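You operate a simulated robot arm through the tools that you are given. There is no shell and no other tool. Be economical: measure what you need, move in short steps, check, and stop when the job is done.

Carry out the task below with a simulated two-armed robot. There is one attempt and no reset: what you move stays moved.

Task
Put the teal pod that says "white" from the clear stretch of the worktop on top of the orange carton of cloths and the teal pod marked "dark" on the washing machine. Fetch the clear bottle and stand it on the tumble dryer. Fetch the sink brush and set it on the steel grid. Press the spin key of the washer two times. Put the blue rolled socks from the washing machine on the open half of the folding table and the red rolled socks on the tumble dryer. Take the blue cloth and put it on the worktop by the dryer. The order is free. Set down upright: clear bottle.

It is judged by the outcome, as a careful person would: the job done as asked, and still so three seconds after it is handed in. It fails if anything else is knocked over, pushed out of place, dropped, spilled or broken. Flat cloth is picked up by pressing the open fingertips on it (5 to 10 N) and closing them slowly along it; thin cloth reads only 2 to 8 mm in the jaws.

Robot
Two 7-joint arms with fingered hands on one trunk, on a base that drives. Base frame: it is fixed to the floor where the robot stands at the start and does not move with it; the origin is under the middle of the robot, x ahead of it, y to its left, z up. Units: mm, degrees, N and s.
The left shoulder is at the start at [70, 172, 1277], the right one opposite. Places, roughly: blue cloth (13x9x3 cm) [-1200, 3700, 1200]; clear bottle [-750, 2250, 1000]; open half of the folding table [-1700, 300, 800]; orange carton of cloths [1250, 0, 1000]; rolled socks [-1250, 3250, 1000]; sink brush [-250, 2250, 1500]; spin key of the washer [-1300, 3000, 800]; steel grid (21x36 cm) [-140, 1840, 880]; teal pod [1000, 250, 1000]; tumble dryer [-800, 2800, 800]; washing machine [-1200, 3300, 800]; worktop by the dryer [-400, 2300, 900]. Payload 5 kg a hand.
Tool frame (each hand has its own): the origin (TCP) lies between the finger pads and is the grasp point; the fingertips stand 43 mm ahead of it; z points along the fingers, y is the line along which they close. Largest opening 144 mm; the body of the gripper starts 50 mm behind the TCP. The gripper is a hand of 5 fingers: y runs from the thumb to the fingers, the wrist lies at [-21, -124, -221] in the tool frame, and closing takes about 1.5 s.
Orientation is told as [roll, pitch, yaw] about the base's x, y, z axes, in that order, counted from this pose: with the fingers straight down and the wrist toward the robot, the tool's x, y and z point along [0, 1, 0], [1, 0, 0] and [0, 0, -1] of the base frame.

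Tools
- The arms move only by the tool jog_arm. It takes "left_motion", "right_motion" or both (then of equal length, played together; a hand with none holds still); each is a list of rows, each a list of 6 numbers: the turn, a rotation vector about the tool's x, y, z in degrees, then the shift along the tool's x, y, z in mm. In form: [[wx, wy, wz, x, y, z], ...]. A call has 1 to 12 rows; each row is the pose to reach, as a shift and turn from the pose commanded when the call began, along the tool's axes at that moment. "left_hand" and "right_hand" are, for a hand that has rows, the opening, from 0 (shut) to 1 (fully open), set as the call begins (left out, the last holds). Rows are played at 5 a second. More than 50 mm and 8.6 degrees between two rows, or a gripper value outside its range, and nothing of the call is played. A pose out of reach is approached as far as the arm can. The call stops where the force on the tool passes 40 N (or 10 N more than at its start, if that is more) or the arm is blocked; 0.2 s more then pass. Each finger travels about 45 mm/s and halts on what it meets, pressing with about 33 N; the grip force reading is that of the motor and also rises with nothing between the fingers. The clock runs only during rows and for 0.2 s after the last one: add rows that repeat a pose to give the fingers time. The reply holds the time, the measured pose of the TCP, the force on the tool along the base axes, the opening and the grip force, in the units named above and with some noise, with the torque about the TCP (base axes, N m) and any sound that the robot's microphone picked up, and new pictures: "show" is both (left out), scene, wrist or none (wrist: the cameras of the hands that moved).
- Cameras (640 x 400 px; columns grow to the right, rows downward): "scene" is now at [142.6, 11.2, 1519.5]; the picture's right is [0.20, -0.98, -0.00], its down [-0.43, -0.09, -0.90] and it looks along [0.88, 0.18, -0.44] (base axes); focal length 288 px, centre (320, 200). "left" rides on the left gripper at [-86, -109, -167] in its tool frame; the picture's right is [-0.80, -0.28, 0.53], its down [0.54, -0.73, 0.42] and it looks along [0.27, 0.63, 0.73] (tool axes); focal length 275 px, centre (320, 200). "right" rides on the right gripper at [86, -108, -168] in its tool frame; the picture's right is [-0.80, 0.28, -0.53], its down [-0.54, -0.73, 0.42] and it looks along [-0.27, 0.63, 0.73] (tool axes); focal length 275 px, centre (320, 200). There is no depth. A picture from a camera that has moved, and an enlarged one, comes with that camera's place and axes in the base frame and with its lens. The place of the scene camera against the robot may be out by one fixed shift of up to 12 mm in any direction.
- move_column(by): slides the trunk up (or, below 0, down) by that many mm; the arms and the scene camera ride with it, the base frame stays. It gives what a move gives, with no picture.
- roll_base(legs): drives the robot by 1 to 6 legs, each [ahead, left, turn to the left] in mm, mm and degrees, along the robot's own axes; the way and the turn of a leg run together, so that a leg with both is an arc; at most 1500 mm and 180 degrees a leg. The arms and the cameras ride along, it lands a little off, and it stops where it bumps. It gives what a move gives, and a new picture of the scene camera.
- curl_fingers(index, middle, ring, little, thumb_bend, thumb_turn, hand): sets how far each is bent, from 0 (flat) to 1 (curled in); at 0.3 the hand is open as for a grip, at 0.7 the pads meet at the TCP. One left out holds its place. A second passes; each finger stops where it meets its share of the squeeze, and holds until it gets a number again. A gripper value or a shape takes the hand back. It gives what a move gives, with no picture; readings hold the bend of each and the force on index, middle, ring, little, thumb and palm. thumb_turn goes from beside the hand (0) to across from the fingers (1), as for a grip.
- preshape(shape, hand): the hand has 5 fingers and takes this shape, open, in about a second: jaw (thumb against the fingers, like two jaws); tri (thumb and two fingers); tip (a fingertip pinch); poke (one finger out to press); point (the index stretched); flat (the hand flat); cup (the hand cupped); fist (a fist). The gripper value then closes the fingers along that shape, each until it touches; the sizes above hold for jaw. It gives what a move gives, with no picture.
- head_to(pan, tilt): turns the head with the scene camera to pan (to the left, within 86 degrees either way) and tilt (down, from -29 to 69), counted from straight ahead of the robot. It gives what a move gives, and a new picture of the scene camera.
- close_up(camera, box): a new picture of the part [left, top, right, bottom] of that camera's present view, enlarged. The clock stands still meanwhile.
- job_done(): hands the job in; it is judged then, once.

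Go step by step. Nothing tells you exact positions but the pictures and the camera data: compare them with the known pose of the tool, close in by small moves and look again before you grip or let go. The budget is 217 turns and 260 pictures, counting those below and the enlarged ones. Unless the task says otherwise, let go and move clear before handing in.

The tools are called after "Request:" by a JSON object that holds its "name" and its "arguments". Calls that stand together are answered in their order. jog_arm: Moves the arms, as the interface text tells. Its arguments: {"type":"object","properties":{"left_motion":{"type":"array","items":{"type":"array","items":{"type":"number"}}},"left_hand":{"type":"number"},"right_motion":{"type":"array","items":{"type":"array","items":{"type":"number"}}},"right_hand":{"type":"number"},"show":{"type":"string","enum":["both","scene","wrist","none"]}},"required":[]} The other tools are called the same way: move_column (by) slides the trunk up or down; preshape (shape, hand) gives the hand a shape; curl_fingers (index, middle, ring, little, thumb_bend, thumb_turn, hand) moves the fingers one by one; roll_base (legs) drives the base; head_to (pan, tilt) turns the head that bears the scene camera; close_up (camera, box) takes an enlarged picture of a part of a camera's view; job_done () hands the job in.

At the start:

```text
time_s: 0.0
left_ee_pos: [731.9, 408.6, 1240.9]
left_orientation: [-0.1, 0.1, -0.1]
left_force: [0.2, -0.7, 0.8]
left_wrist_torque: [-0.03, -0.02, 0.01]
left_opening: 144.0
left_grasp_force: 0.2
left_shape: jaw
left_bend: [0.3, 0.3, 0.3, 0.3, 0.3, 0.98]
left_finger forces: [0.0, 0.0, 0.1, 0.0, 0.1, 0.0]
right_ee_pos: [728.4, -277.6, 1242.9]
right_orientation: [0.0, 0.0, 0.0]
right_force: [0.6, 0.1, 0.0]
right_wrist_torque: [-0.01, -0.01, 0.04]
right_opening: 143.6
right_grasp_force: 0.1
right_shape: jaw
right_bend: [0.3, 0.3, 0.3, 0.3, 0.3, 0.98]
right_finger forces: [0.0, 0.0, 0.1, 0.0, 0.0, 0.0]
trunk travel left (down, up): [-375.0, 565.0]
robot x, y, heading: [-0.9, -2.7, -0.1]
head pan, tilt: [11.5, 25.9]
```

scene: 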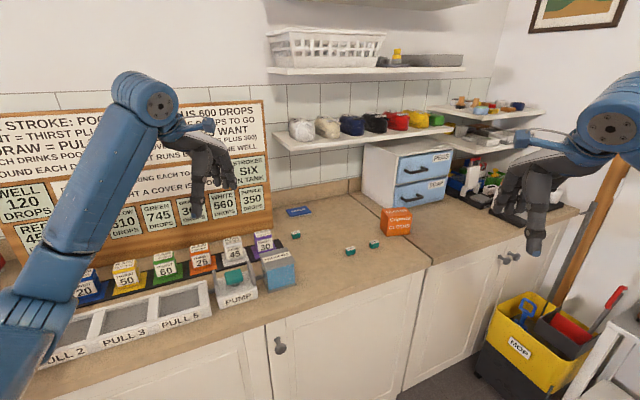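
right: 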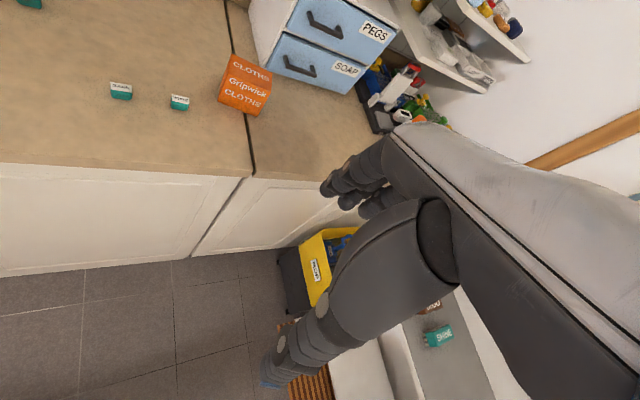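
left: 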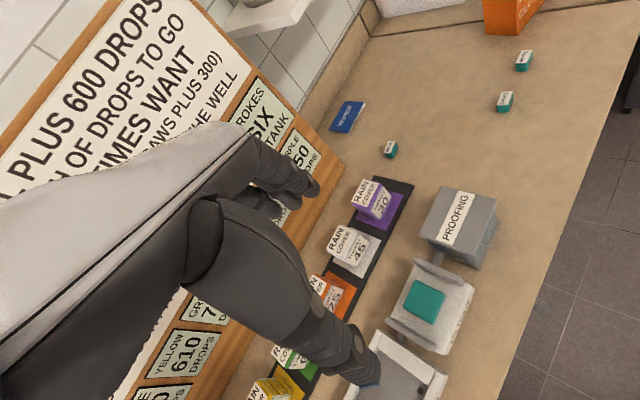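

I see three small teal pods on the clear stretch of the worktop and the orange carton to the right of them. I'll enlarge the view to read their labels.

Request:
{"name": "close_up", "arguments": {"camera": "scene", "box": [270, 195, 430, 295]}}

Request:
{"name": "close_up", "arguments": {"camera": "right", "box": [80, 40, 280, 165]}}

Request:
{"name": "close_up", "arguments": {"camera": "left", "box": [360, 40, 560, 165]}}

```text
4.00 times, centred on (350, 245) of scene
camera zoom: at [142.6, 11.2, 1519.5], right [0.2, -0.98, 0.0], down [-0.43, -0.09, -0.9], along [0.88, 0.18, -0.44], focal length 1153 px, centre (200, 20)
```

zoom: 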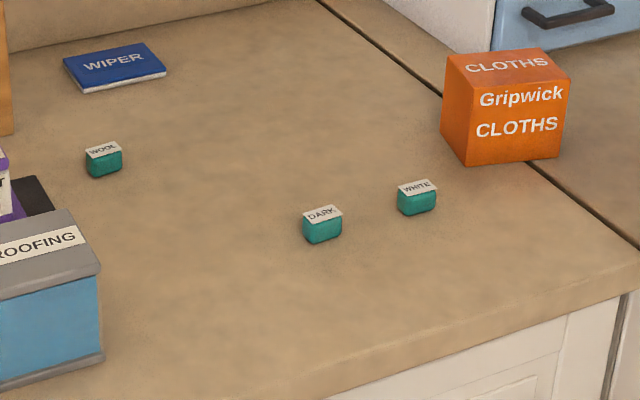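

```text
3.20 times, centred on (180, 102) of right
camera zoom: at [620.5, -191.7, 1410.3], right [0.28, -0.8, 0.53], down [-0.73, -0.54, -0.42], along [0.63, -0.27, -0.73], focal length 881 px, centre (768, 512)
```

zoom: 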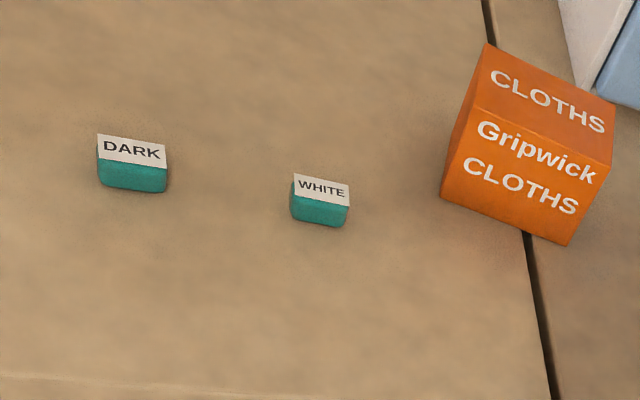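

```text
3.20 times, centred on (460, 102) of left
camera zoom: at [625.3, 322.8, 1409.4], right [-0.28, -0.8, -0.53], down [-0.73, 0.54, -0.42], along [0.63, 0.27, -0.73], focal length 881 px, centre (-128, 512)
```

zoom: 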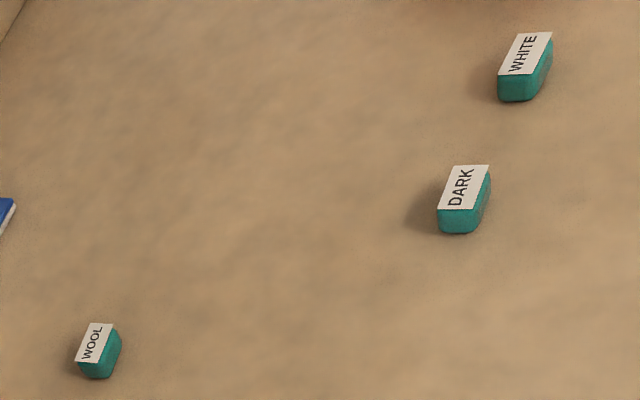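

The right and left hand cameras give WHITE at about (1053, 0, 926) and DARK at about (995, 81, 926), both turned by roughly 40°. I'll pull the left hand back, away from the leaning board, then drive forward.

Request:
{"name": "jog_arm", "arguments": {"left_motion": [[0, 0, 0, 0, -50, 0], [0, 0, 0, 0, -100, 0], [0, 0, 0, 0, -150, 0], [0, 0, 0, 0, -200, 0], [0, 0, 0, 0, -200, 0]], "show": "none"}}

Request:
{"name": "roll_base", "arguments": {"legs": [[230, 0, 0]]}}

Request:
{"name": "preshape", "arguments": {"shape": "tip", "hand": "right"}}

Request:
{"name": "head_to", "arguments": {"pan": 0, "tilt": 45}}

```text
time_s: 1.2
left_ee_pos: [532.7, 407.7, 1241.9]
left_orientation: [0.0, 0.3, 0.0]
left_force: [0.9, -0.1, -0.4]
left_wrist_torque: [-0.02, 0.0, -0.01]
left_opening: 143.9
left_grasp_force: 0.0
left_shape: jaw
left_bend: [0.3, 0.3, 0.3, 0.3, 0.3, 0.98]
left_finger forces: [0.0, 0.0, 0.1, 0.0, 0.0, 0.0]
right_ee_pos: [729.2, -277.9, 1241.6]
right_orientation: [0.1, 0.2, -0.1]
right_force: [1.3, 0.0, -0.1]
right_wrist_torque: [0.05, 0.04, 0.02]
right_opening: 143.7
right_grasp_force: 0.0
right_shape: jaw
right_bend: [0.3, 0.3, 0.3, 0.3, 0.3, 0.98]
right_finger forces: [0.0, 0.0, 0.0, 0.0, 0.0, 0.0]
trunk travel left (down, up): [-375.0, 565.0]
robot x, y, heading: [-1.8, 1.9, -0.1]
head pan, tilt: [11.5, 25.9]
```

```text
time_s: 2.9
left_ee_pos: [764.1, 405.9, 1242.6]
left_orientation: [0.0, 0.0, -0.1]
left_force: [0.7, 0.1, -0.7]
left_wrist_torque: [0.02, 0.02, 0.0]
left_opening: 144.1
left_grasp_force: 0.0
left_shape: jaw
left_bend: [0.3, 0.3, 0.3, 0.3, 0.3, 0.98]
left_finger forces: [0.0, 0.0, 0.0, 0.0, 0.0, 0.0]
right_ee_pos: [958.0, -280.1, 1243.2]
right_orientation: [0.0, 0.0, -0.2]
right_force: [0.5, 0.7, 0.3]
right_wrist_torque: [0.01, -0.01, -0.04]
right_opening: 143.8
right_grasp_force: 0.1
right_shape: jaw
right_bend: [0.3, 0.3, 0.3, 0.3, 0.3, 0.98]
right_finger forces: [0.1, 0.0, 0.0, 0.0, 0.1, 0.0]
trunk travel left (down, up): [-375.0, 565.0]
robot x, y, heading: [232.0, 1.5, 0.0]
head pan, tilt: [11.5, 25.9]
camera scene: at [373.0, 10.7, 1519.7], right [0.2, -0.98, 0.0], down [-0.43, -0.09, -0.9], along [0.88, 0.18, -0.44], focal length 288 px, centre (320, 200)
```

scene: 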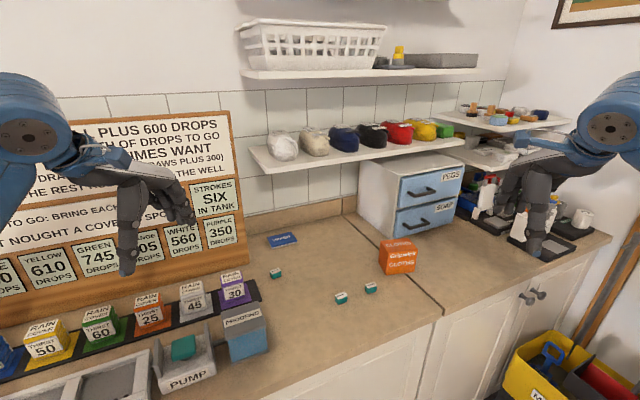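

```text
time_s: 3.8
left_ee_pos: [763.4, 405.7, 1243.9]
left_orientation: [-0.1, 0.1, -0.1]
left_force: [-0.5, 0.8, 0.4]
left_wrist_torque: [-0.04, -0.02, 0.03]
left_opening: 144.1
left_grasp_force: 0.3
left_shape: jaw
left_bend: [0.3, 0.3, 0.3, 0.3, 0.3, 0.98]
left_finger forces: [0.1, 0.0, 0.0, 0.1, 0.1, 0.0]
right_ee_pos: [957.9, -279.2, 1242.8]
right_orientation: [-0.1, 0.1, -0.1]
right_force: [-0.1, 1.1, 0.3]
right_wrist_torque: [0.0, 0.0, 0.01]
right_opening: 143.8
right_grasp_force: 0.1
right_shape: tip
right_bend: [0.3, 0.98, 0.99, 0.99, 0.3, 0.98]
right_finger forces: [0.0, 0.1, 0.0, 0.0, 0.1, 0.0]
trunk travel left (down, up): [-375.0, 565.0]
robot x, y, heading: [232.6, -5.0, -0.3]
head pan, tilt: [11.5, 25.9]
```

```text
time_s: 4.7
left_ee_pos: [763.6, 406.3, 1242.5]
left_orientation: [0.0, 0.0, -0.2]
left_force: [0.8, 0.9, 0.2]
left_wrist_torque: [0.01, -0.01, 0.0]
left_opening: 143.7
left_grasp_force: 0.0
left_shape: jaw
left_bend: [0.3, 0.3, 0.3, 0.3, 0.3, 0.98]
left_finger forces: [0.1, 0.0, 0.0, 0.0, 0.0, 0.0]
right_ee_pos: [959.5, -279.1, 1242.7]
right_orientation: [0.0, 0.1, 0.0]
right_force: [0.7, 0.5, 0.3]
right_wrist_torque: [-0.01, -0.02, 0.0]
right_opening: 143.7
right_grasp_force: 0.0
right_shape: tip
right_bend: [0.3, 0.98, 0.99, 0.99, 0.3, 0.98]
right_finger forces: [0.1, 0.0, 0.1, 0.0, 0.0, 0.0]
trunk travel left (down, up): [-375.0, 565.0]
robot x, y, heading: [233.0, 0.2, -0.1]
head pan, tilt: [0.0, 45.0]
camera scene: at [364.8, -7.6, 1490.5], right [0.0, -1.0, 0.0], down [-0.71, 0.0, -0.71], along [0.71, 0.0, -0.71], focal length 288 px, centre (320, 200)
```

scene: 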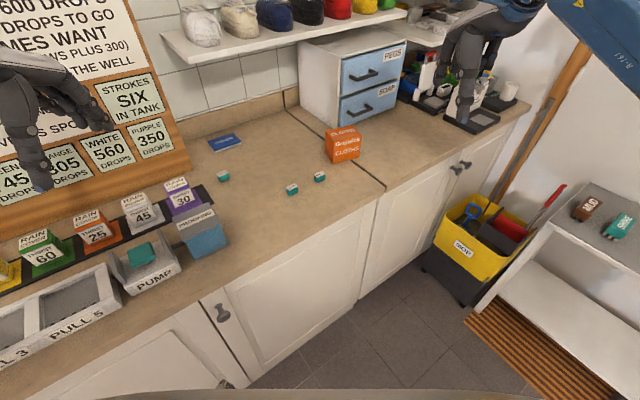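

The hand now holds the fingertip-pinch shape. I'll take it above the WHITE pod, turned 40°, and look.

Request:
{"name": "jog_arm", "arguments": {"right_motion": [[0, 0, -5, 35, 12, 20], [0, 0, -10, 70, 24, 40], [0, 0, -15, 105, 35, 60], [0, 0, -20, 140, 47, 80], [0, 0, -25, 175, 59, 100], [0, 0, -30, 209, 70, 120], [0, 0, -35, 244, 82, 140], [0, 0, -40, 279, 94, 160], [0, 0, -40, 279, 94, 160], [0, 0, -40, 279, 94, 160]], "right_hand": 0.5}}

```text
time_s: 6.9
left_ee_pos: [764.2, 406.1, 1242.3]
left_orientation: [0.0, 0.0, -0.1]
left_force: [0.4, 1.0, -0.3]
left_wrist_torque: [-0.02, 0.05, -0.01]
left_opening: 143.9
left_grasp_force: 0.1
left_shape: jaw
left_bend: [0.3, 0.3, 0.3, 0.3, 0.3, 0.98]
left_finger forces: [0.0, 0.0, 0.0, 0.0, 0.0, 0.0]
right_ee_pos: [1052.0, -0.8, 1082.6]
right_orientation: [0.0, 0.0, 39.9]
right_force: [1.0, -0.4, 0.0]
right_wrist_torque: [-0.02, 0.0, 0.01]
right_opening: 72.5
right_grasp_force: 0.1
right_shape: tip
right_bend: [0.73, 0.98, 0.99, 0.99, 0.7, 1.0]
right_finger forces: [0.0, 0.0, 0.0, 0.0, 0.1, 0.0]
trunk travel left (down, up): [-375.0, 565.0]
robot x, y, heading: [227.9, -1.0, 0.0]
head pan, tilt: [0.0, 45.0]
camera scene: at [364.8, -7.3, 1490.4], right [0.0, -1.0, 0.0], down [-0.71, 0.0, -0.71], along [0.71, 0.0, -0.71], focal length 288 px, centre (320, 200)
camera right: at [914.8, -4.5, 1249.8], right [0.73, -0.43, 0.53], down [-0.21, -0.88, -0.42], along [0.65, 0.2, -0.73], focal length 275 px, centre (320, 200)
```

scene: 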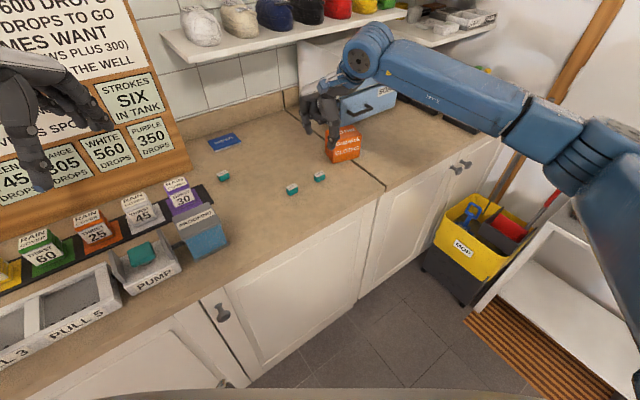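
right: 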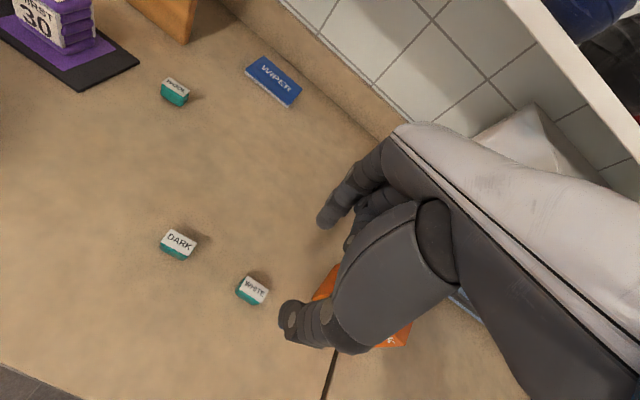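

Request:
{"name": "close_up", "arguments": {"camera": "right", "box": [200, 190, 360, 350]}}

```text
2.50 times, centred on (280, 270) of right
camera zoom: at [914.8, -4.5, 1249.8], right [0.73, -0.43, 0.53], down [-0.21, -0.88, -0.42], along [0.65, 0.2, -0.73], focal length 688 px, centre (420, 25)
```

zoom: 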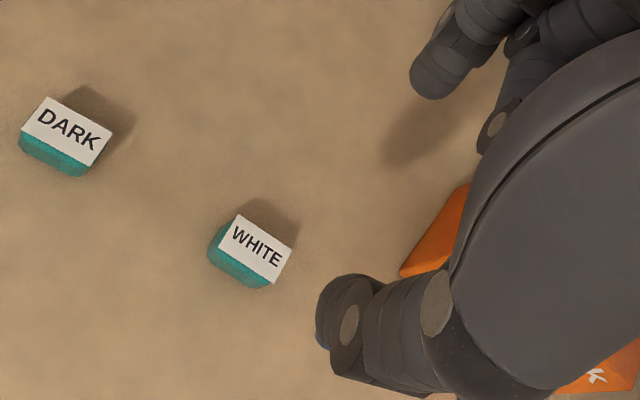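

Request:
{"name": "jog_arm", "arguments": {"right_motion": [[0, 0, 0, 0, 0, 33], [0, 0, 0, 0, 0, 66], [0, 0, 0, 0, 0, 98], [0, 0, 0, 0, 0, 98]], "show": "wrist"}}

Request:
{"name": "close_up", "arguments": {"camera": "right", "box": [220, 190, 380, 350]}}

Request:
{"name": "close_up", "arguments": {"camera": "scene", "box": [260, 100, 420, 200]}}

```text
time_s: 7.9
left_ee_pos: [763.6, 407.2, 1241.9]
left_orientation: [-0.1, 0.0, -0.2]
left_force: [0.2, 0.0, 0.7]
left_wrist_torque: [0.0, -0.02, 0.02]
left_opening: 143.9
left_grasp_force: 0.1
left_shape: jaw
left_bend: [0.3, 0.3, 0.3, 0.3, 0.3, 0.98]
left_finger forces: [0.0, 0.1, 0.0, 0.0, 0.0, 0.1]
right_ee_pos: [1051.8, -0.3, 985.6]
right_orientation: [0.1, 0.1, 39.9]
right_force: [-1.0, 0.1, -0.1]
right_wrist_torque: [-0.03, 0.02, 0.0]
right_opening: 72.2
right_grasp_force: 0.1
right_shape: tip
right_bend: [0.73, 0.98, 0.99, 0.99, 0.7, 1.0]
right_finger forces: [0.0, 0.0, 0.1, 0.0, 0.0, 0.1]
trunk travel left (down, up): [-375.0, 565.0]
robot x, y, heading: [231.5, 0.5, -0.1]
head pan, tilt: [0.0, 45.0]
camera right: at [914.7, -4.9, 1152.6], right [0.73, -0.43, 0.53], down [-0.21, -0.88, -0.42], along [0.65, 0.2, -0.73], focal length 275 px, centre (320, 200)
```

right: 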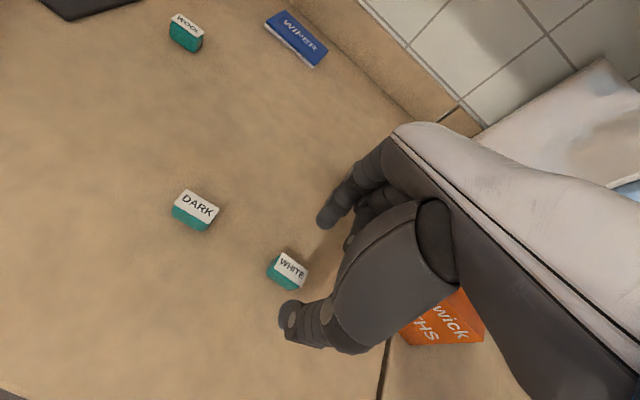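

```text
2.50 times, centred on (300, 270) of right
camera zoom: at [914.7, -4.9, 1152.6], right [0.73, -0.43, 0.53], down [-0.21, -0.88, -0.42], along [0.65, 0.2, -0.73], focal length 688 px, centre (370, 25)
```

zoom: 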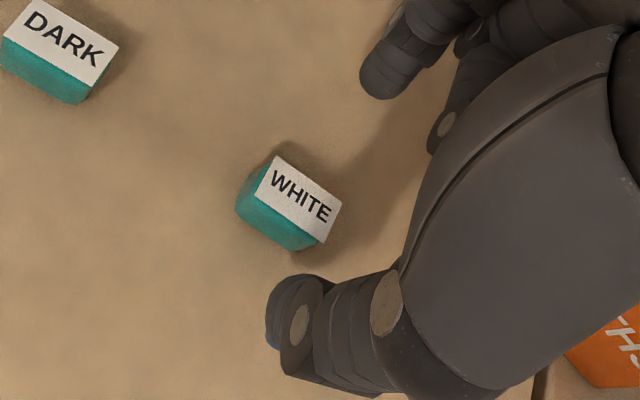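

```text
4.00 times, centred on (340, 150) of scene
camera zoom: at [364.3, -7.6, 1490.5], right [0.0, -1.0, 0.0], down [-0.71, 0.0, -0.71], along [0.71, 0.0, -0.71], focal length 1153 px, centre (240, 400)
```

zoom: 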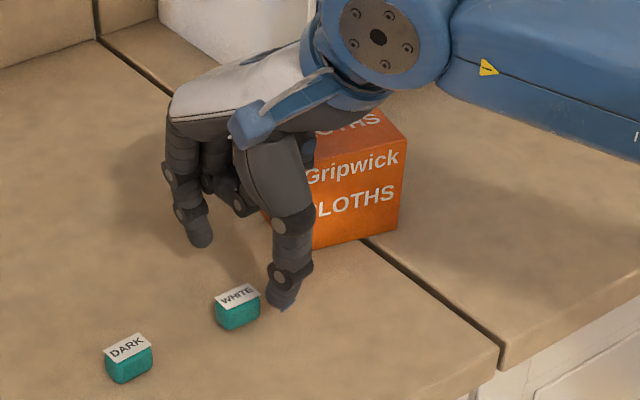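

Request:
{"name": "jog_arm", "arguments": {"right_motion": [[0, 0, 0, 0, 0, 12], [0, 0, 0, 0, 0, 24], [0, 0, 0, 0, 0, 34], [0, 0, 0, 0, 0, 34]], "right_hand": 0.35, "show": "wrist"}}

Request:
{"name": "close_up", "arguments": {"camera": "right", "box": [220, 190, 380, 350]}}

Request:
{"name": "close_up", "arguments": {"camera": "scene", "box": [260, 100, 420, 200]}}

```text
time_s: 8.9
left_ee_pos: [764.2, 407.4, 1242.6]
left_orientation: [0.1, -0.1, -0.1]
left_force: [-0.7, -0.3, -0.1]
left_wrist_torque: [0.03, -0.02, 0.02]
left_opening: 143.9
left_grasp_force: 0.0
left_shape: jaw
left_bend: [0.3, 0.3, 0.3, 0.3, 0.3, 0.98]
left_finger forces: [0.1, 0.1, 0.0, 0.0, 0.0, 0.0]
right_ee_pos: [1053.2, -1.1, 950.1]
right_orientation: [0.0, 0.0, 39.8]
right_force: [0.6, 0.7, 0.5]
right_wrist_torque: [-0.05, -0.01, -0.02]
right_opening: 51.2
right_grasp_force: 0.0
right_shape: tip
right_bend: [0.73, 0.98, 0.99, 0.99, 0.73, 1.0]
right_finger forces: [0.1, 0.0, 0.0, 0.0, 0.0, 0.0]
trunk travel left (down, up): [-375.0, 565.0]
robot x, y, heading: [232.7, -1.3, 0.1]
head pan, tilt: [0.0, 45.0]
camera right: at [914.8, -4.7, 1118.3], right [0.73, -0.43, 0.53], down [-0.21, -0.88, -0.42], along [0.65, 0.2, -0.73], focal length 275 px, centre (320, 200)
```

right: 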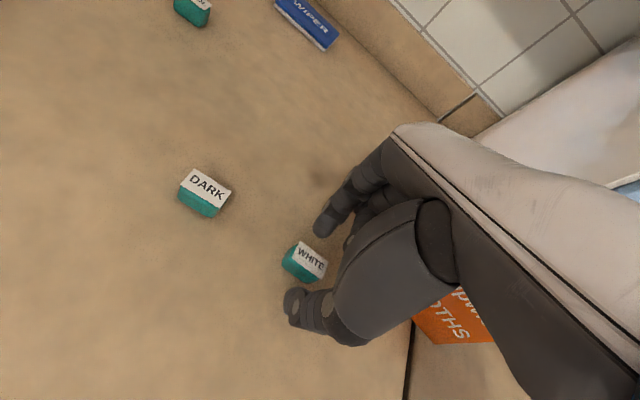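

```text
2.50 times, centred on (300, 270) of right
camera zoom: at [914.8, -4.7, 1118.3], right [0.73, -0.43, 0.53], down [-0.21, -0.88, -0.42], along [0.65, 0.2, -0.73], focal length 688 px, centre (370, 25)
```

zoom: 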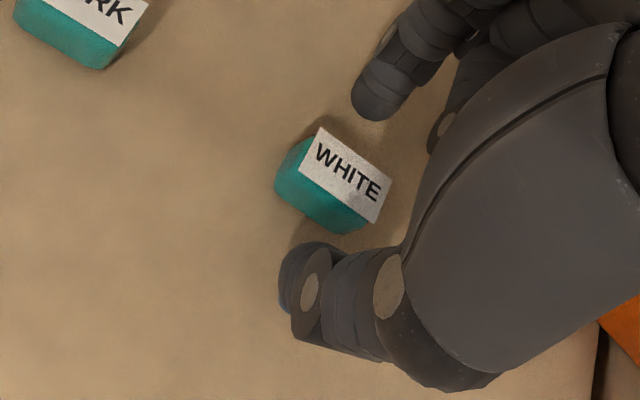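

```text
4.00 times, centred on (340, 150) of scene
camera zoom: at [364.6, -7.6, 1490.4], right [0.0, -1.0, 0.0], down [-0.71, 0.0, -0.71], along [0.71, 0.0, -0.71], focal length 1153 px, centre (240, 400)
```

zoom: 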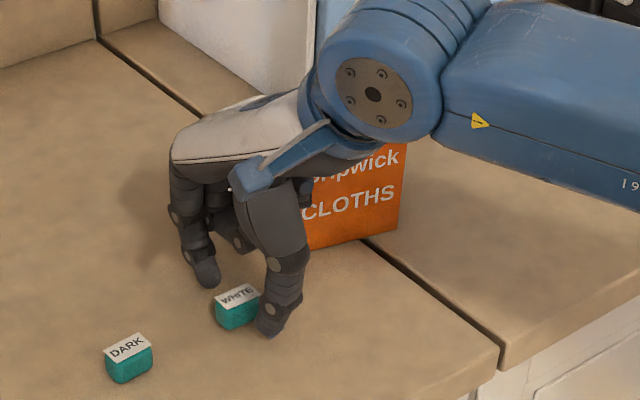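

Request:
{"name": "jog_arm", "arguments": {"right_motion": [[0, 0, 0, 0, 0, 4], [0, 0, 0, 0, 0, 4], [0, 0, 0, 0, 0, 4], [0, 0, 0, 0, 0, 4], [0, 0, 0, 0, 0, 4], [0, 0, 0, 0, 0, 4]], "right_hand": 0, "show": "wrist"}}

Request:
{"name": "close_up", "arguments": {"camera": "right", "box": [220, 190, 380, 350]}}

```text
time_s: 10.3
left_ee_pos: [764.7, 406.8, 1241.7]
left_orientation: [-0.1, 0.0, -0.2]
left_force: [-0.4, -0.4, 0.5]
left_wrist_torque: [0.0, 0.02, 0.02]
left_opening: 143.9
left_grasp_force: 0.0
left_shape: jaw
left_bend: [0.3, 0.3, 0.3, 0.3, 0.3, 0.98]
left_finger forces: [0.0, 0.0, 0.0, 0.0, 0.1, 0.0]
right_ee_pos: [1051.6, -1.6, 947.8]
right_orientation: [0.1, 0.0, 39.9]
right_force: [-0.3, 0.2, -1.0]
right_wrist_torque: [0.0, -0.01, -0.01]
right_opening: 17.4
right_grasp_force: 33.0
right_shape: tip
right_bend: [0.72, 1.0, 1.0, 1.0, 0.74, 1.0]
right_finger forces: [29.5, 0.0, 0.0, 0.0, 29.6, 0.1]
trunk travel left (down, up): [-375.0, 565.0]
robot x, y, heading: [231.6, -1.2, -0.1]
head pan, tilt: [0.0, 45.0]
camera right: at [915.2, -4.5, 1114.5], right [0.73, -0.43, 0.53], down [-0.21, -0.88, -0.42], along [0.65, 0.2, -0.73], focal length 275 px, centre (320, 200)
```

right: 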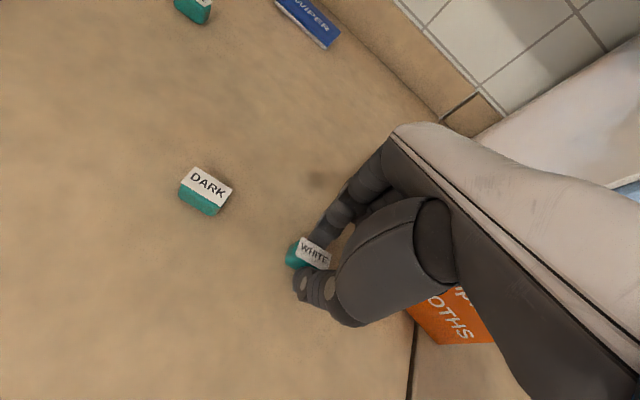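

```text
2.50 times, centred on (300, 270) of right
camera zoom: at [915.2, -4.5, 1114.5], right [0.73, -0.43, 0.53], down [-0.21, -0.88, -0.42], along [0.65, 0.2, -0.73], focal length 688 px, centre (370, 25)
```

zoom: 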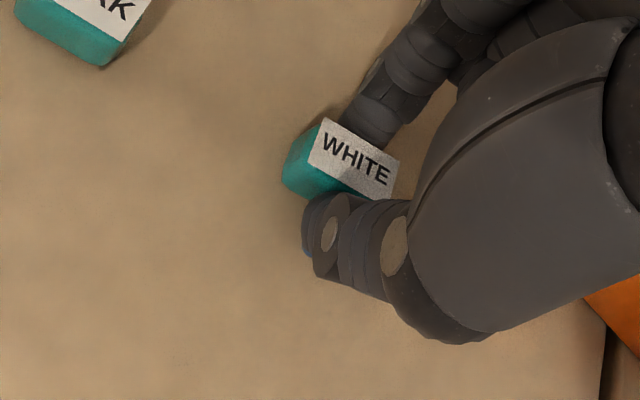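

WHITE is held. I'll lift it and look at the carton.

Request:
{"name": "jog_arm", "arguments": {"right_motion": [[0, 0, 0, 0, 0, -45], [0, 0, 0, 0, 0, -90], [0, 0, 0, 0, 0, -135], [0, 0, 0, -20, -40, -170], [0, 0, 0, -40, -80, -180], [0, 0, 0, -40, -80, -180]], "show": "both"}}

Request:
{"name": "close_up", "arguments": {"camera": "scene", "box": [280, 90, 440, 190]}}

Request:
{"name": "close_up", "arguments": {"camera": "right", "box": [200, 150, 520, 350]}}

```text
refused: row 4 steps farther than a row can; nothing moved
```

```text
4.00 times, centred on (360, 140) of scene
camera zoom: at [364.8, -7.5, 1490.4], right [0.0, -1.0, 0.0], down [-0.71, 0.0, -0.71], along [0.71, 0.0, -0.71], focal length 1153 px, centre (160, 440)
```

zoom: 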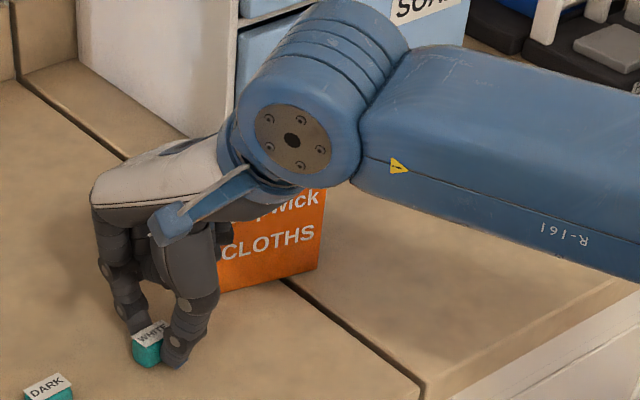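

```text
2.00 times, centred on (360, 250) of right
camera zoom: at [915.2, -4.5, 1114.5], right [0.73, -0.43, 0.53], down [-0.21, -0.88, -0.42], along [0.65, 0.2, -0.73], focal length 551 px, centre (240, 100)
```

zoom: 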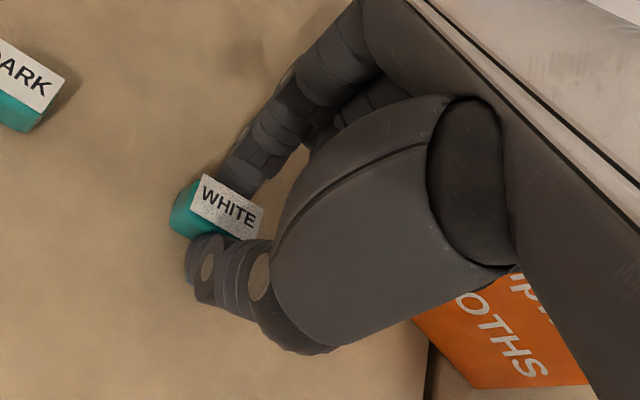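

Request:
{"name": "jog_arm", "arguments": {"right_motion": [[0, 0, 0, 0, 0, -45], [0, 0, 0, 0, 0, -90], [0, 0, 0, 0, 0, -135], [0, 0, 0, 0, 0, -180], [0, 0, 0, 30, -30, -200], [0, 0, 0, 60, -60, -210], [0, 0, 0, 60, -60, -210]], "show": "both"}}

Request:
{"name": "close_up", "arguments": {"camera": "scene", "box": [280, 90, 440, 190]}}

```text
time_s: 11.9
left_ee_pos: [767.1, 406.1, 1241.3]
left_orientation: [0.1, 0.1, -0.2]
left_force: [0.1, -0.2, -0.2]
left_wrist_torque: [-0.03, 0.04, -0.01]
left_opening: 143.9
left_grasp_force: 0.0
left_shape: jaw
left_bend: [0.3, 0.3, 0.3, 0.3, 0.3, 0.98]
left_finger forces: [0.0, 0.0, 0.1, 0.0, 0.0, 0.1]
right_ee_pos: [970.0, 6.6, 1155.4]
right_orientation: [0.0, 0.1, 39.7]
right_force: [1.0, -0.2, -1.2]
right_wrist_torque: [0.01, 0.01, -0.02]
right_opening: 17.7
right_grasp_force: 32.8
right_shape: tip
right_bend: [0.72, 1.0, 1.0, 1.0, 0.74, 1.0]
right_finger forces: [29.5, 0.0, 0.1, 0.0, 29.5, 0.0]
trunk travel left (down, up): [-375.0, 565.0]
robot x, y, heading: [231.2, 0.3, -0.3]
head pan, tilt: [0.0, 45.0]
camera scene: at [366.0, -7.3, 1490.3], right [0.0, -1.0, 0.0], down [-0.71, 0.0, -0.71], along [0.71, 0.0, -0.71], focal length 288 px, centre (320, 200)
camera right: at [832.2, 3.1, 1324.0], right [0.73, -0.43, 0.53], down [-0.21, -0.88, -0.42], along [0.65, 0.2, -0.73], focal length 275 px, centre (320, 200)
```

scene: 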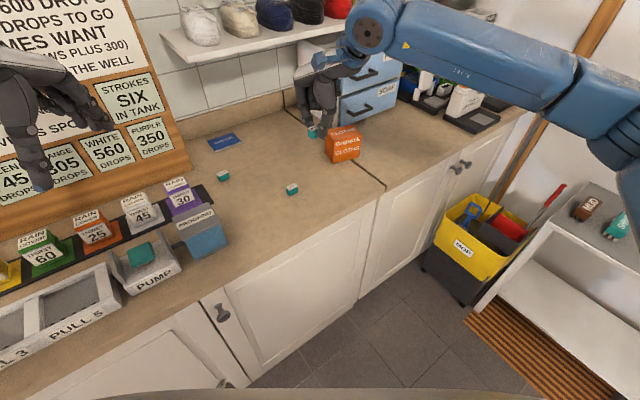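
right: 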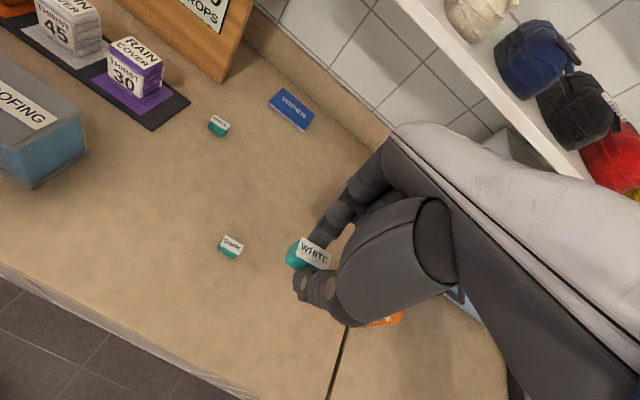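

```text
4.00 times, centred on (360, 140) of scene
camera zoom: at [366.0, -7.3, 1490.3], right [0.0, -1.0, 0.0], down [-0.71, 0.0, -0.71], along [0.71, 0.0, -0.71], focal length 1153 px, centre (160, 440)
```

zoom: 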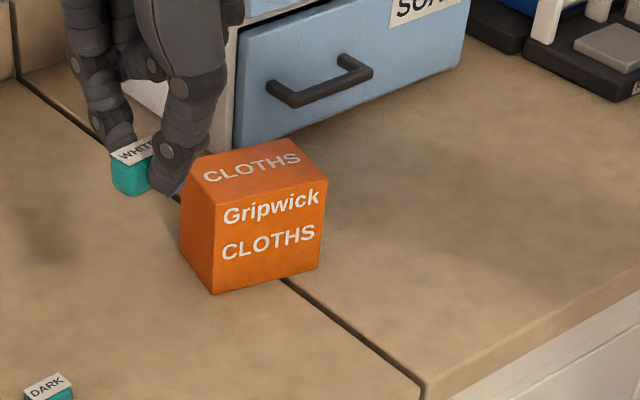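

Carton top centre is at about (1189, -79, 986). I'll take the pod above it.

Request:
{"name": "jog_arm", "arguments": {"right_motion": [[0, 0, 0, -34, 19, 0], [0, 0, 0, -68, 38, 0], [0, 0, 0, -103, 56, 10], [0, 0, 0, -137, 75, 20], [0, 0, 0, -172, 94, 40], [0, 0, 0, -206, 112, 60], [0, 0, 0, -206, 112, 60], [0, 0, 0, -206, 112, 60]], "show": "both"}}

Request:
{"name": "close_up", "arguments": {"camera": "scene", "box": [280, 70, 440, 170]}}

Request:
{"name": "close_up", "arguments": {"camera": "right", "box": [220, 190, 380, 350]}}

```text
time_s: 13.7
left_ee_pos: [764.6, 406.4, 1242.3]
left_orientation: [0.0, 0.1, -0.1]
left_force: [0.1, -0.1, -0.2]
left_wrist_torque: [0.02, 0.01, 0.01]
left_opening: 143.8
left_grasp_force: 0.0
left_shape: jaw
left_bend: [0.3, 0.3, 0.3, 0.3, 0.3, 0.98]
left_finger forces: [0.1, 0.0, 0.0, 0.1, 0.1, 0.0]
right_ee_pos: [1132.5, -56.8, 1126.6]
right_orientation: [-0.1, 0.0, 39.8]
right_force: [0.8, -0.7, 0.1]
right_wrist_torque: [0.01, -0.01, 0.0]
right_opening: 17.1
right_grasp_force: 33.5
right_shape: tip
right_bend: [0.72, 1.0, 1.0, 1.0, 0.74, 1.0]
right_finger forces: [29.5, 0.0, 0.1, 0.0, 29.5, 0.0]
right hand out of reach, approached as far as the arm can: row 5, 6, 7, 8
trunk travel left (down, up): [-375.0, 565.0]
robot x, y, heading: [230.0, 0.8, -0.2]
head pan, tilt: [0.0, 45.0]
camera scene: at [364.4, -7.6, 1490.5], right [0.0, -1.0, 0.0], down [-0.71, 0.0, -0.71], along [0.71, 0.0, -0.71], focal length 288 px, centre (320, 200)
camera right: at [994.7, -60.6, 1294.2], right [0.73, -0.43, 0.53], down [-0.21, -0.88, -0.42], along [0.65, 0.2, -0.73], focal length 275 px, centre (320, 200)
```

scene: 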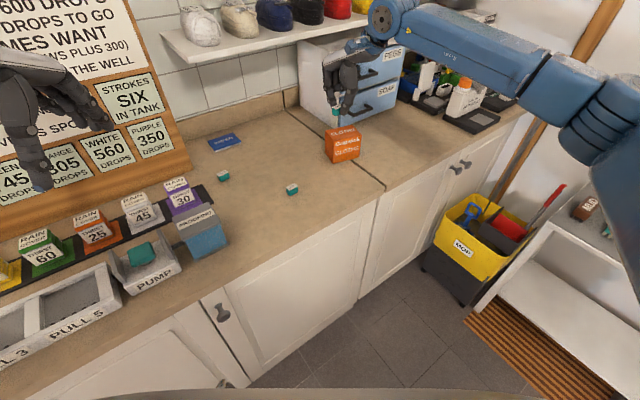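
right: 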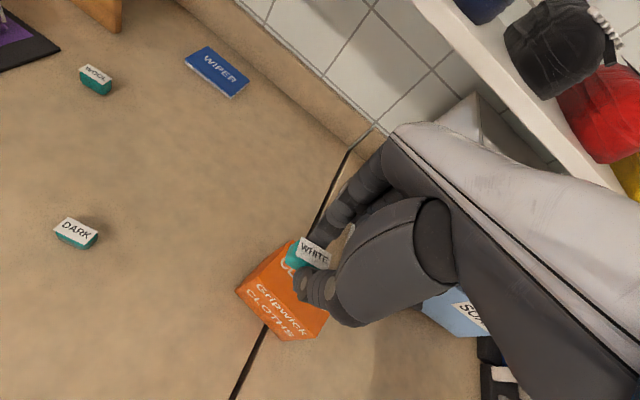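

```text
4.00 times, centred on (360, 120) of scene
camera zoom: at [364.4, -7.6, 1490.5], right [0.0, -1.0, 0.0], down [-0.71, 0.0, -0.71], along [0.71, 0.0, -0.71], focal length 1153 px, centre (160, 520)
```

zoom: 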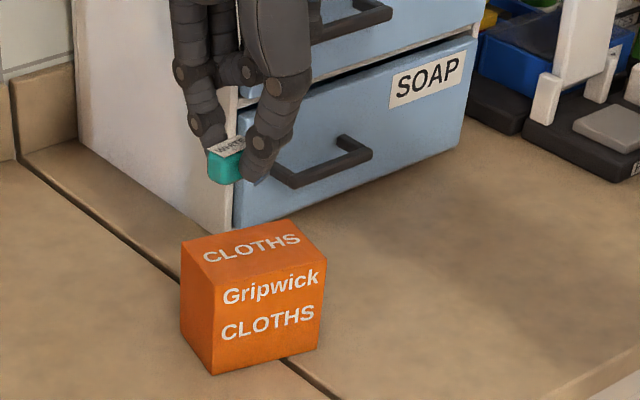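

```text
2.50 times, centred on (300, 270) of right
camera zoom: at [994.7, -60.6, 1294.2], right [0.73, -0.43, 0.53], down [-0.21, -0.88, -0.42], along [0.65, 0.2, -0.73], focal length 688 px, centre (370, 25)
```

zoom: 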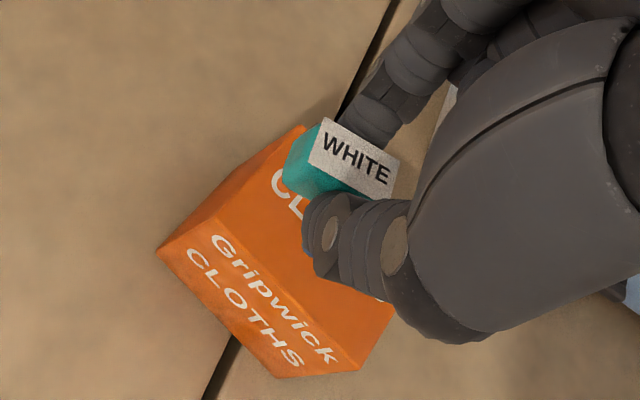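

Request:
{"name": "roll_base", "arguments": {"legs": [[57, -23, 0]]}}

Request:
{"name": "close_up", "arguments": {"camera": "right", "box": [220, 190, 380, 350]}}

```text
time_s: 14.6
left_ee_pos: [816.8, 385.6, 1244.0]
left_orientation: [0.0, -0.2, 0.0]
left_force: [-1.3, -0.8, -0.2]
left_wrist_torque: [-0.01, -0.03, 0.0]
left_opening: 143.7
left_grasp_force: 0.1
left_shape: jaw
left_bend: [0.3, 0.3, 0.3, 0.3, 0.3, 0.98]
left_finger forces: [0.0, 0.0, 0.0, 0.0, 0.0, 0.0]
right_ee_pos: [1186.3, -77.1, 1128.1]
right_orientation: [-0.1, -0.1, 39.9]
right_force: [-0.7, 0.9, 0.7]
right_wrist_torque: [-0.04, -0.03, -0.03]
right_opening: 17.5
right_grasp_force: 32.9
right_shape: tip
right_bend: [0.72, 1.0, 1.0, 1.0, 0.74, 1.0]
right_finger forces: [29.6, 0.0, 0.0, 0.0, 29.6, 0.0]
trunk travel left (down, up): [-375.0, 565.0]
robot x, y, heading: [284.9, -21.4, -0.0]
head pan, tilt: [0.0, 45.0]
camera scene: at [417.8, -28.7, 1490.9], right [0.0, -1.0, 0.0], down [-0.71, 0.0, -0.71], along [0.71, 0.0, -0.71], focal length 288 px, centre (320, 200)
```

scene: 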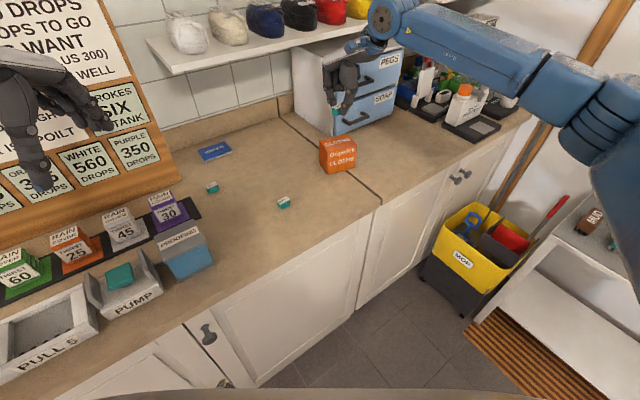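

```text
2.50 times, centred on (300, 270) of right
camera zoom: at [1048.4, -80.5, 1296.2], right [0.73, -0.43, 0.54], down [-0.21, -0.88, -0.42], along [0.65, 0.2, -0.73], focal length 688 px, centre (370, 25)
```

zoom: 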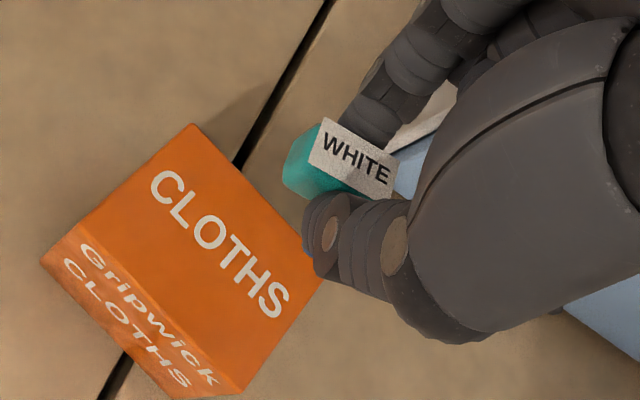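

Request:
{"name": "jog_arm", "arguments": {"right_motion": [[0, 0, 0, 0, -3, 25], [0, 0, 0, 0, -5, 50], [0, 0, 0, 0, -5, 75], [0, 0, 0, 0, -5, 75]], "show": "wrist"}}

Request:
{"name": "close_up", "arguments": {"camera": "scene", "box": [260, 80, 420, 180]}}

```text
time_s: 15.6
left_ee_pos: [818.2, 385.5, 1243.1]
left_orientation: [0.0, -0.1, -0.1]
left_force: [-0.5, 0.5, -0.8]
left_wrist_torque: [-0.01, -0.04, -0.01]
left_opening: 143.7
left_grasp_force: 0.0
left_shape: jaw
left_bend: [0.3, 0.3, 0.3, 0.3, 0.3, 0.98]
left_finger forces: [0.0, 0.0, 0.0, 0.1, 0.1, 0.0]
right_ee_pos: [1183.6, -79.0, 1051.9]
right_orientation: [0.0, 0.0, 40.0]
right_force: [-0.2, -0.3, 0.2]
right_wrist_torque: [0.0, -0.05, -0.02]
right_opening: 17.3
right_grasp_force: 33.4
right_shape: tip
right_bend: [0.72, 1.0, 1.0, 1.0, 0.74, 1.0]
right_finger forces: [29.4, 0.1, 0.0, 0.1, 29.4, 0.0]
trunk travel left (down, up): [-375.0, 565.0]
robot x, y, heading: [290.9, -24.4, 0.2]
head pan, tilt: [0.0, 45.0]
camera right: at [1046.2, -83.8, 1220.5], right [0.73, -0.43, 0.53], down [-0.21, -0.88, -0.42], along [0.65, 0.2, -0.73], focal length 275 px, centre (320, 200)
```

right: 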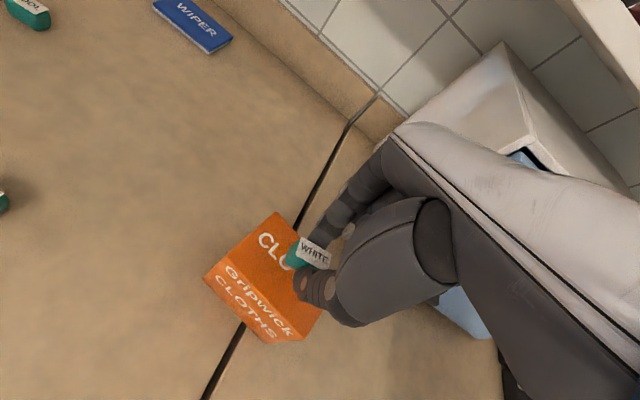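

```text
4.00 times, centred on (340, 130) of scene
camera zoom: at [419.4, -29.6, 1490.6], right [0.0, -1.0, 0.0], down [-0.71, 0.0, -0.71], along [0.71, 0.0, -0.71], focal length 1153 px, centre (240, 480)
```

zoom: 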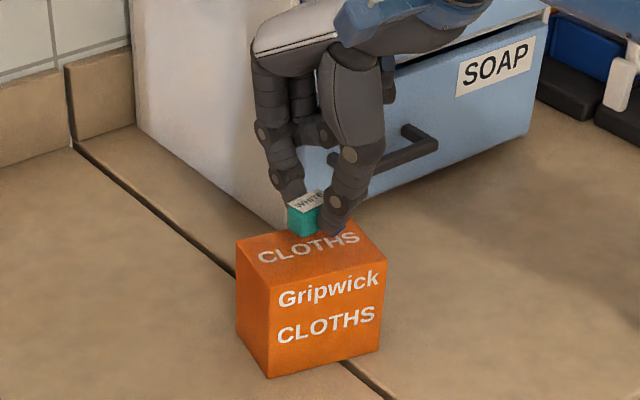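

Request:
{"name": "jog_arm", "arguments": {"right_motion": [[0, 0, 0, 0, 0, 5], [0, 0, 0, 0, 0, 9], [0, 0, 0, 0, 0, 12], [0, 0, 0, 0, 0, 14]], "show": "none"}}

Request:
{"name": "close_up", "arguments": {"camera": "scene", "box": [290, 100, 370, 150]}}

```text
time_s: 16.6
left_ee_pos: [819.4, 385.7, 1242.2]
left_orientation: [0.0, 0.0, 0.0]
left_force: [0.3, -0.7, -0.2]
left_wrist_torque: [0.02, -0.02, -0.02]
left_opening: 143.9
left_grasp_force: 0.0
left_shape: jaw
left_bend: [0.3, 0.3, 0.3, 0.3, 0.3, 0.98]
left_finger forces: [0.0, 0.0, 0.1, 0.1, 0.1, 0.0]
right_ee_pos: [1184.9, -79.7, 1036.8]
right_orientation: [0.0, 0.1, 40.0]
right_force: [0.5, -0.2, 0.3]
right_wrist_torque: [0.01, 0.03, 0.01]
right_opening: 17.4
right_grasp_force: 33.0
right_shape: tip
right_bend: [0.72, 1.0, 1.0, 1.0, 0.74, 1.0]
right_finger forces: [29.3, 0.2, 0.0, 0.0, 29.4, 0.0]
trunk travel left (down, up): [-375.0, 565.0]
robot x, y, heading: [287.4, -23.1, -0.1]
head pan, tilt: [0.0, 45.0]
```

```text
8.00 times, centred on (330, 125) of scene
camera zoom: at [420.9, -30.0, 1490.4], right [0.0, -1.0, 0.0], down [-0.71, 0.0, -0.71], along [0.71, 0.0, -0.71], focal length 2306 px, centre (240, 800)
```

zoom: 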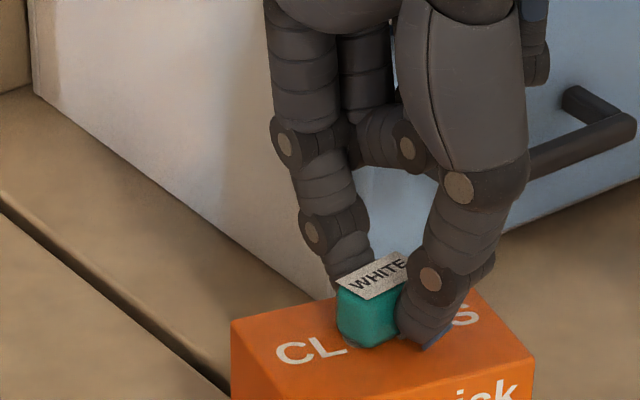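

Request:
{"name": "jog_arm", "arguments": {"right_motion": [[0, 0, 0, 0, 0, 2], [0, 0, 0, 0, 0, 3], [0, 0, 0, 0, 0, 4]], "show": "none"}}

Request:
{"name": "close_up", "arguments": {"camera": "scene", "box": [290, 100, 370, 150]}}

```text
time_s: 17.4
left_ee_pos: [819.3, 384.6, 1242.8]
left_orientation: [0.0, 0.0, 0.1]
left_force: [0.3, -0.3, 0.0]
left_wrist_torque: [0.0, 0.0, -0.01]
left_opening: 144.0
left_grasp_force: 0.0
left_shape: jaw
left_bend: [0.3, 0.3, 0.3, 0.3, 0.3, 0.98]
left_finger forces: [0.1, 0.1, 0.0, 0.0, 0.1, 0.0]
right_ee_pos: [1184.8, -81.0, 1034.2]
right_orientation: [0.0, -0.2, 40.0]
right_force: [0.6, -0.4, 9.4]
right_wrist_torque: [0.01, -0.06, 0.01]
right_opening: 17.7
right_grasp_force: 32.8
right_shape: tip
right_bend: [0.72, 1.0, 1.0, 1.0, 0.74, 1.0]
right_finger forces: [31.2, 0.0, 0.0, 0.0, 31.6, 0.0]
trunk travel left (down, up): [-375.0, 565.0]
robot x, y, heading: [286.4, -20.1, -0.3]
head pan, tilt: [0.0, 45.0]
```

```text
8.00 times, centred on (330, 125) of scene
camera zoom: at [419.6, -30.0, 1490.7], right [0.0, -1.0, 0.0], down [-0.71, 0.0, -0.71], along [0.71, 0.0, -0.71], focal length 2306 px, centre (240, 800)
```

zoom: 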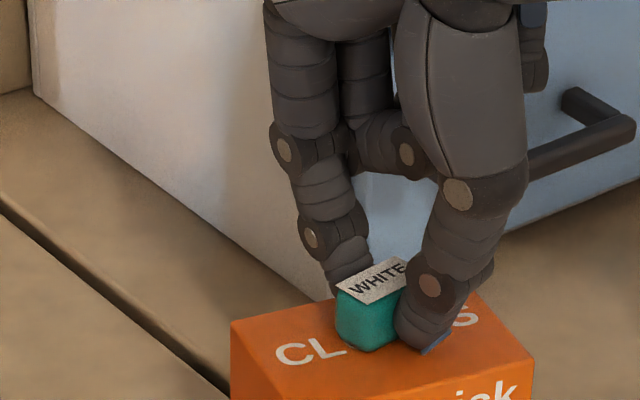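

Contact at 9 N. I'll ease off 2 mm, open, then lift.

Request:
{"name": "jog_arm", "arguments": {"right_motion": [[0, 0, 0, 0, 0, -2], [0, 0, 0, 0, 0, -2]], "show": "none"}}

Request:
{"name": "jog_arm", "arguments": {"right_motion": [[0, 0, 0, 0, 0, 0], [0, 0, 0, 0, 0, 0], [0, 0, 0, 0, 0, 0], [0, 0, 0, 0, 0, -10], [0, 0, 0, 0, 0, -40], [0, 0, 0, 0, 0, -80], [0, 0, 0, 0, -40, -110], [0, 0, 0, 0, -80, -130], [0, 0, 0, 0, -80, -130]], "right_hand": 0.4, "show": "both"}}

Request:
{"name": "close_up", "arguments": {"camera": "scene", "box": [260, 80, 420, 180]}}

```text
time_s: 18.0
left_ee_pos: [818.2, 385.8, 1241.7]
left_orientation: [0.1, -0.1, 0.1]
left_force: [-0.3, 0.6, 0.4]
left_wrist_torque: [0.01, 0.01, 0.02]
left_opening: 144.0
left_grasp_force: 0.0
left_shape: jaw
left_bend: [0.3, 0.3, 0.3, 0.3, 0.3, 0.98]
left_finger forces: [0.1, 0.1, 0.0, 0.0, 0.0, 0.0]
right_ee_pos: [1183.2, -79.8, 1034.7]
right_orientation: [0.1, 0.0, 40.0]
right_force: [0.4, -0.2, 6.7]
right_wrist_torque: [0.07, -0.06, -0.03]
right_opening: 17.5
right_grasp_force: 33.6
right_shape: tip
right_bend: [0.72, 1.0, 1.0, 1.0, 0.74, 1.0]
right_finger forces: [31.3, 0.1, 0.0, 0.1, 30.9, 0.0]
trunk travel left (down, up): [-375.0, 565.0]
robot x, y, heading: [289.1, -20.1, 0.1]
head pan, tilt: [0.0, 45.0]
```

```text
time_s: 20.0
left_ee_pos: [821.0, 386.8, 1241.6]
left_orientation: [-0.1, 0.1, 0.1]
left_force: [0.8, -0.2, 0.3]
left_wrist_torque: [-0.02, 0.02, -0.02]
left_opening: 144.0
left_grasp_force: 0.0
left_shape: jaw
left_bend: [0.3, 0.3, 0.3, 0.3, 0.3, 0.98]
left_finger forces: [0.0, 0.0, 0.0, 0.0, 0.1, 0.0]
right_ee_pos: [1124.2, -131.2, 1162.7]
right_orientation: [0.0, 0.0, 40.0]
right_force: [0.1, 0.6, 0.6]
right_wrist_torque: [-0.01, 0.04, 0.01]
right_opening: 57.8
right_grasp_force: 0.1
right_shape: tip
right_bend: [0.73, 0.98, 0.99, 0.99, 0.73, 1.0]
right_finger forces: [0.0, 0.0, 0.0, 0.1, 0.1, 0.0]
trunk travel left (down, up): [-375.0, 565.0]
robot x, y, heading: [286.0, -21.7, -0.2]
head pan, tilt: [0.0, 45.0]
camera scene: at [422.3, -28.1, 1490.2], right [0.0, -1.0, 0.0], down [-0.71, 0.0, -0.71], along [0.71, 0.0, -0.71], focal length 288 px, centre (320, 200)
camera right: at [987.6, -134.7, 1330.9], right [0.73, -0.43, 0.53], down [-0.21, -0.88, -0.42], along [0.65, 0.2, -0.73], focal length 275 px, centre (320, 200)
```

scene: 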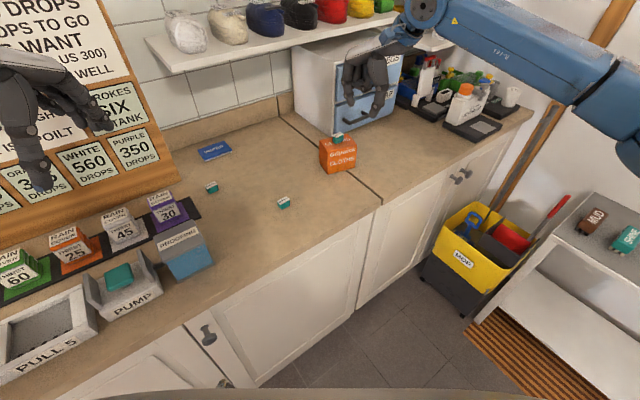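
right: 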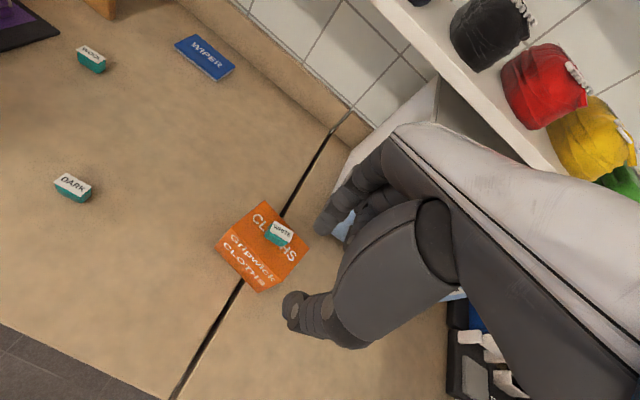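

```text
4.00 times, centred on (340, 130) of scene
camera zoom: at [422.3, -28.1, 1490.2], right [0.0, -1.0, 0.0], down [-0.71, 0.0, -0.71], along [0.71, 0.0, -0.71], focal length 1153 px, centre (240, 480)
```

zoom: 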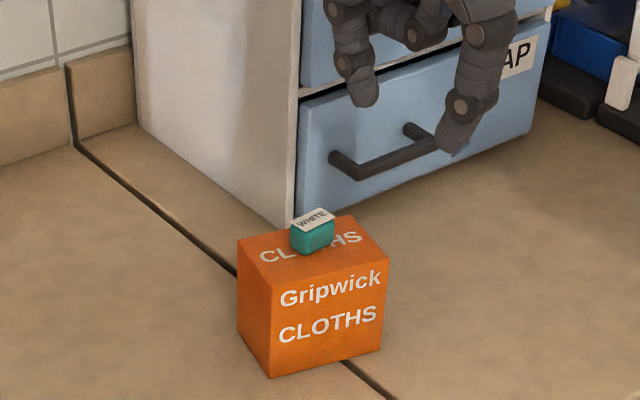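

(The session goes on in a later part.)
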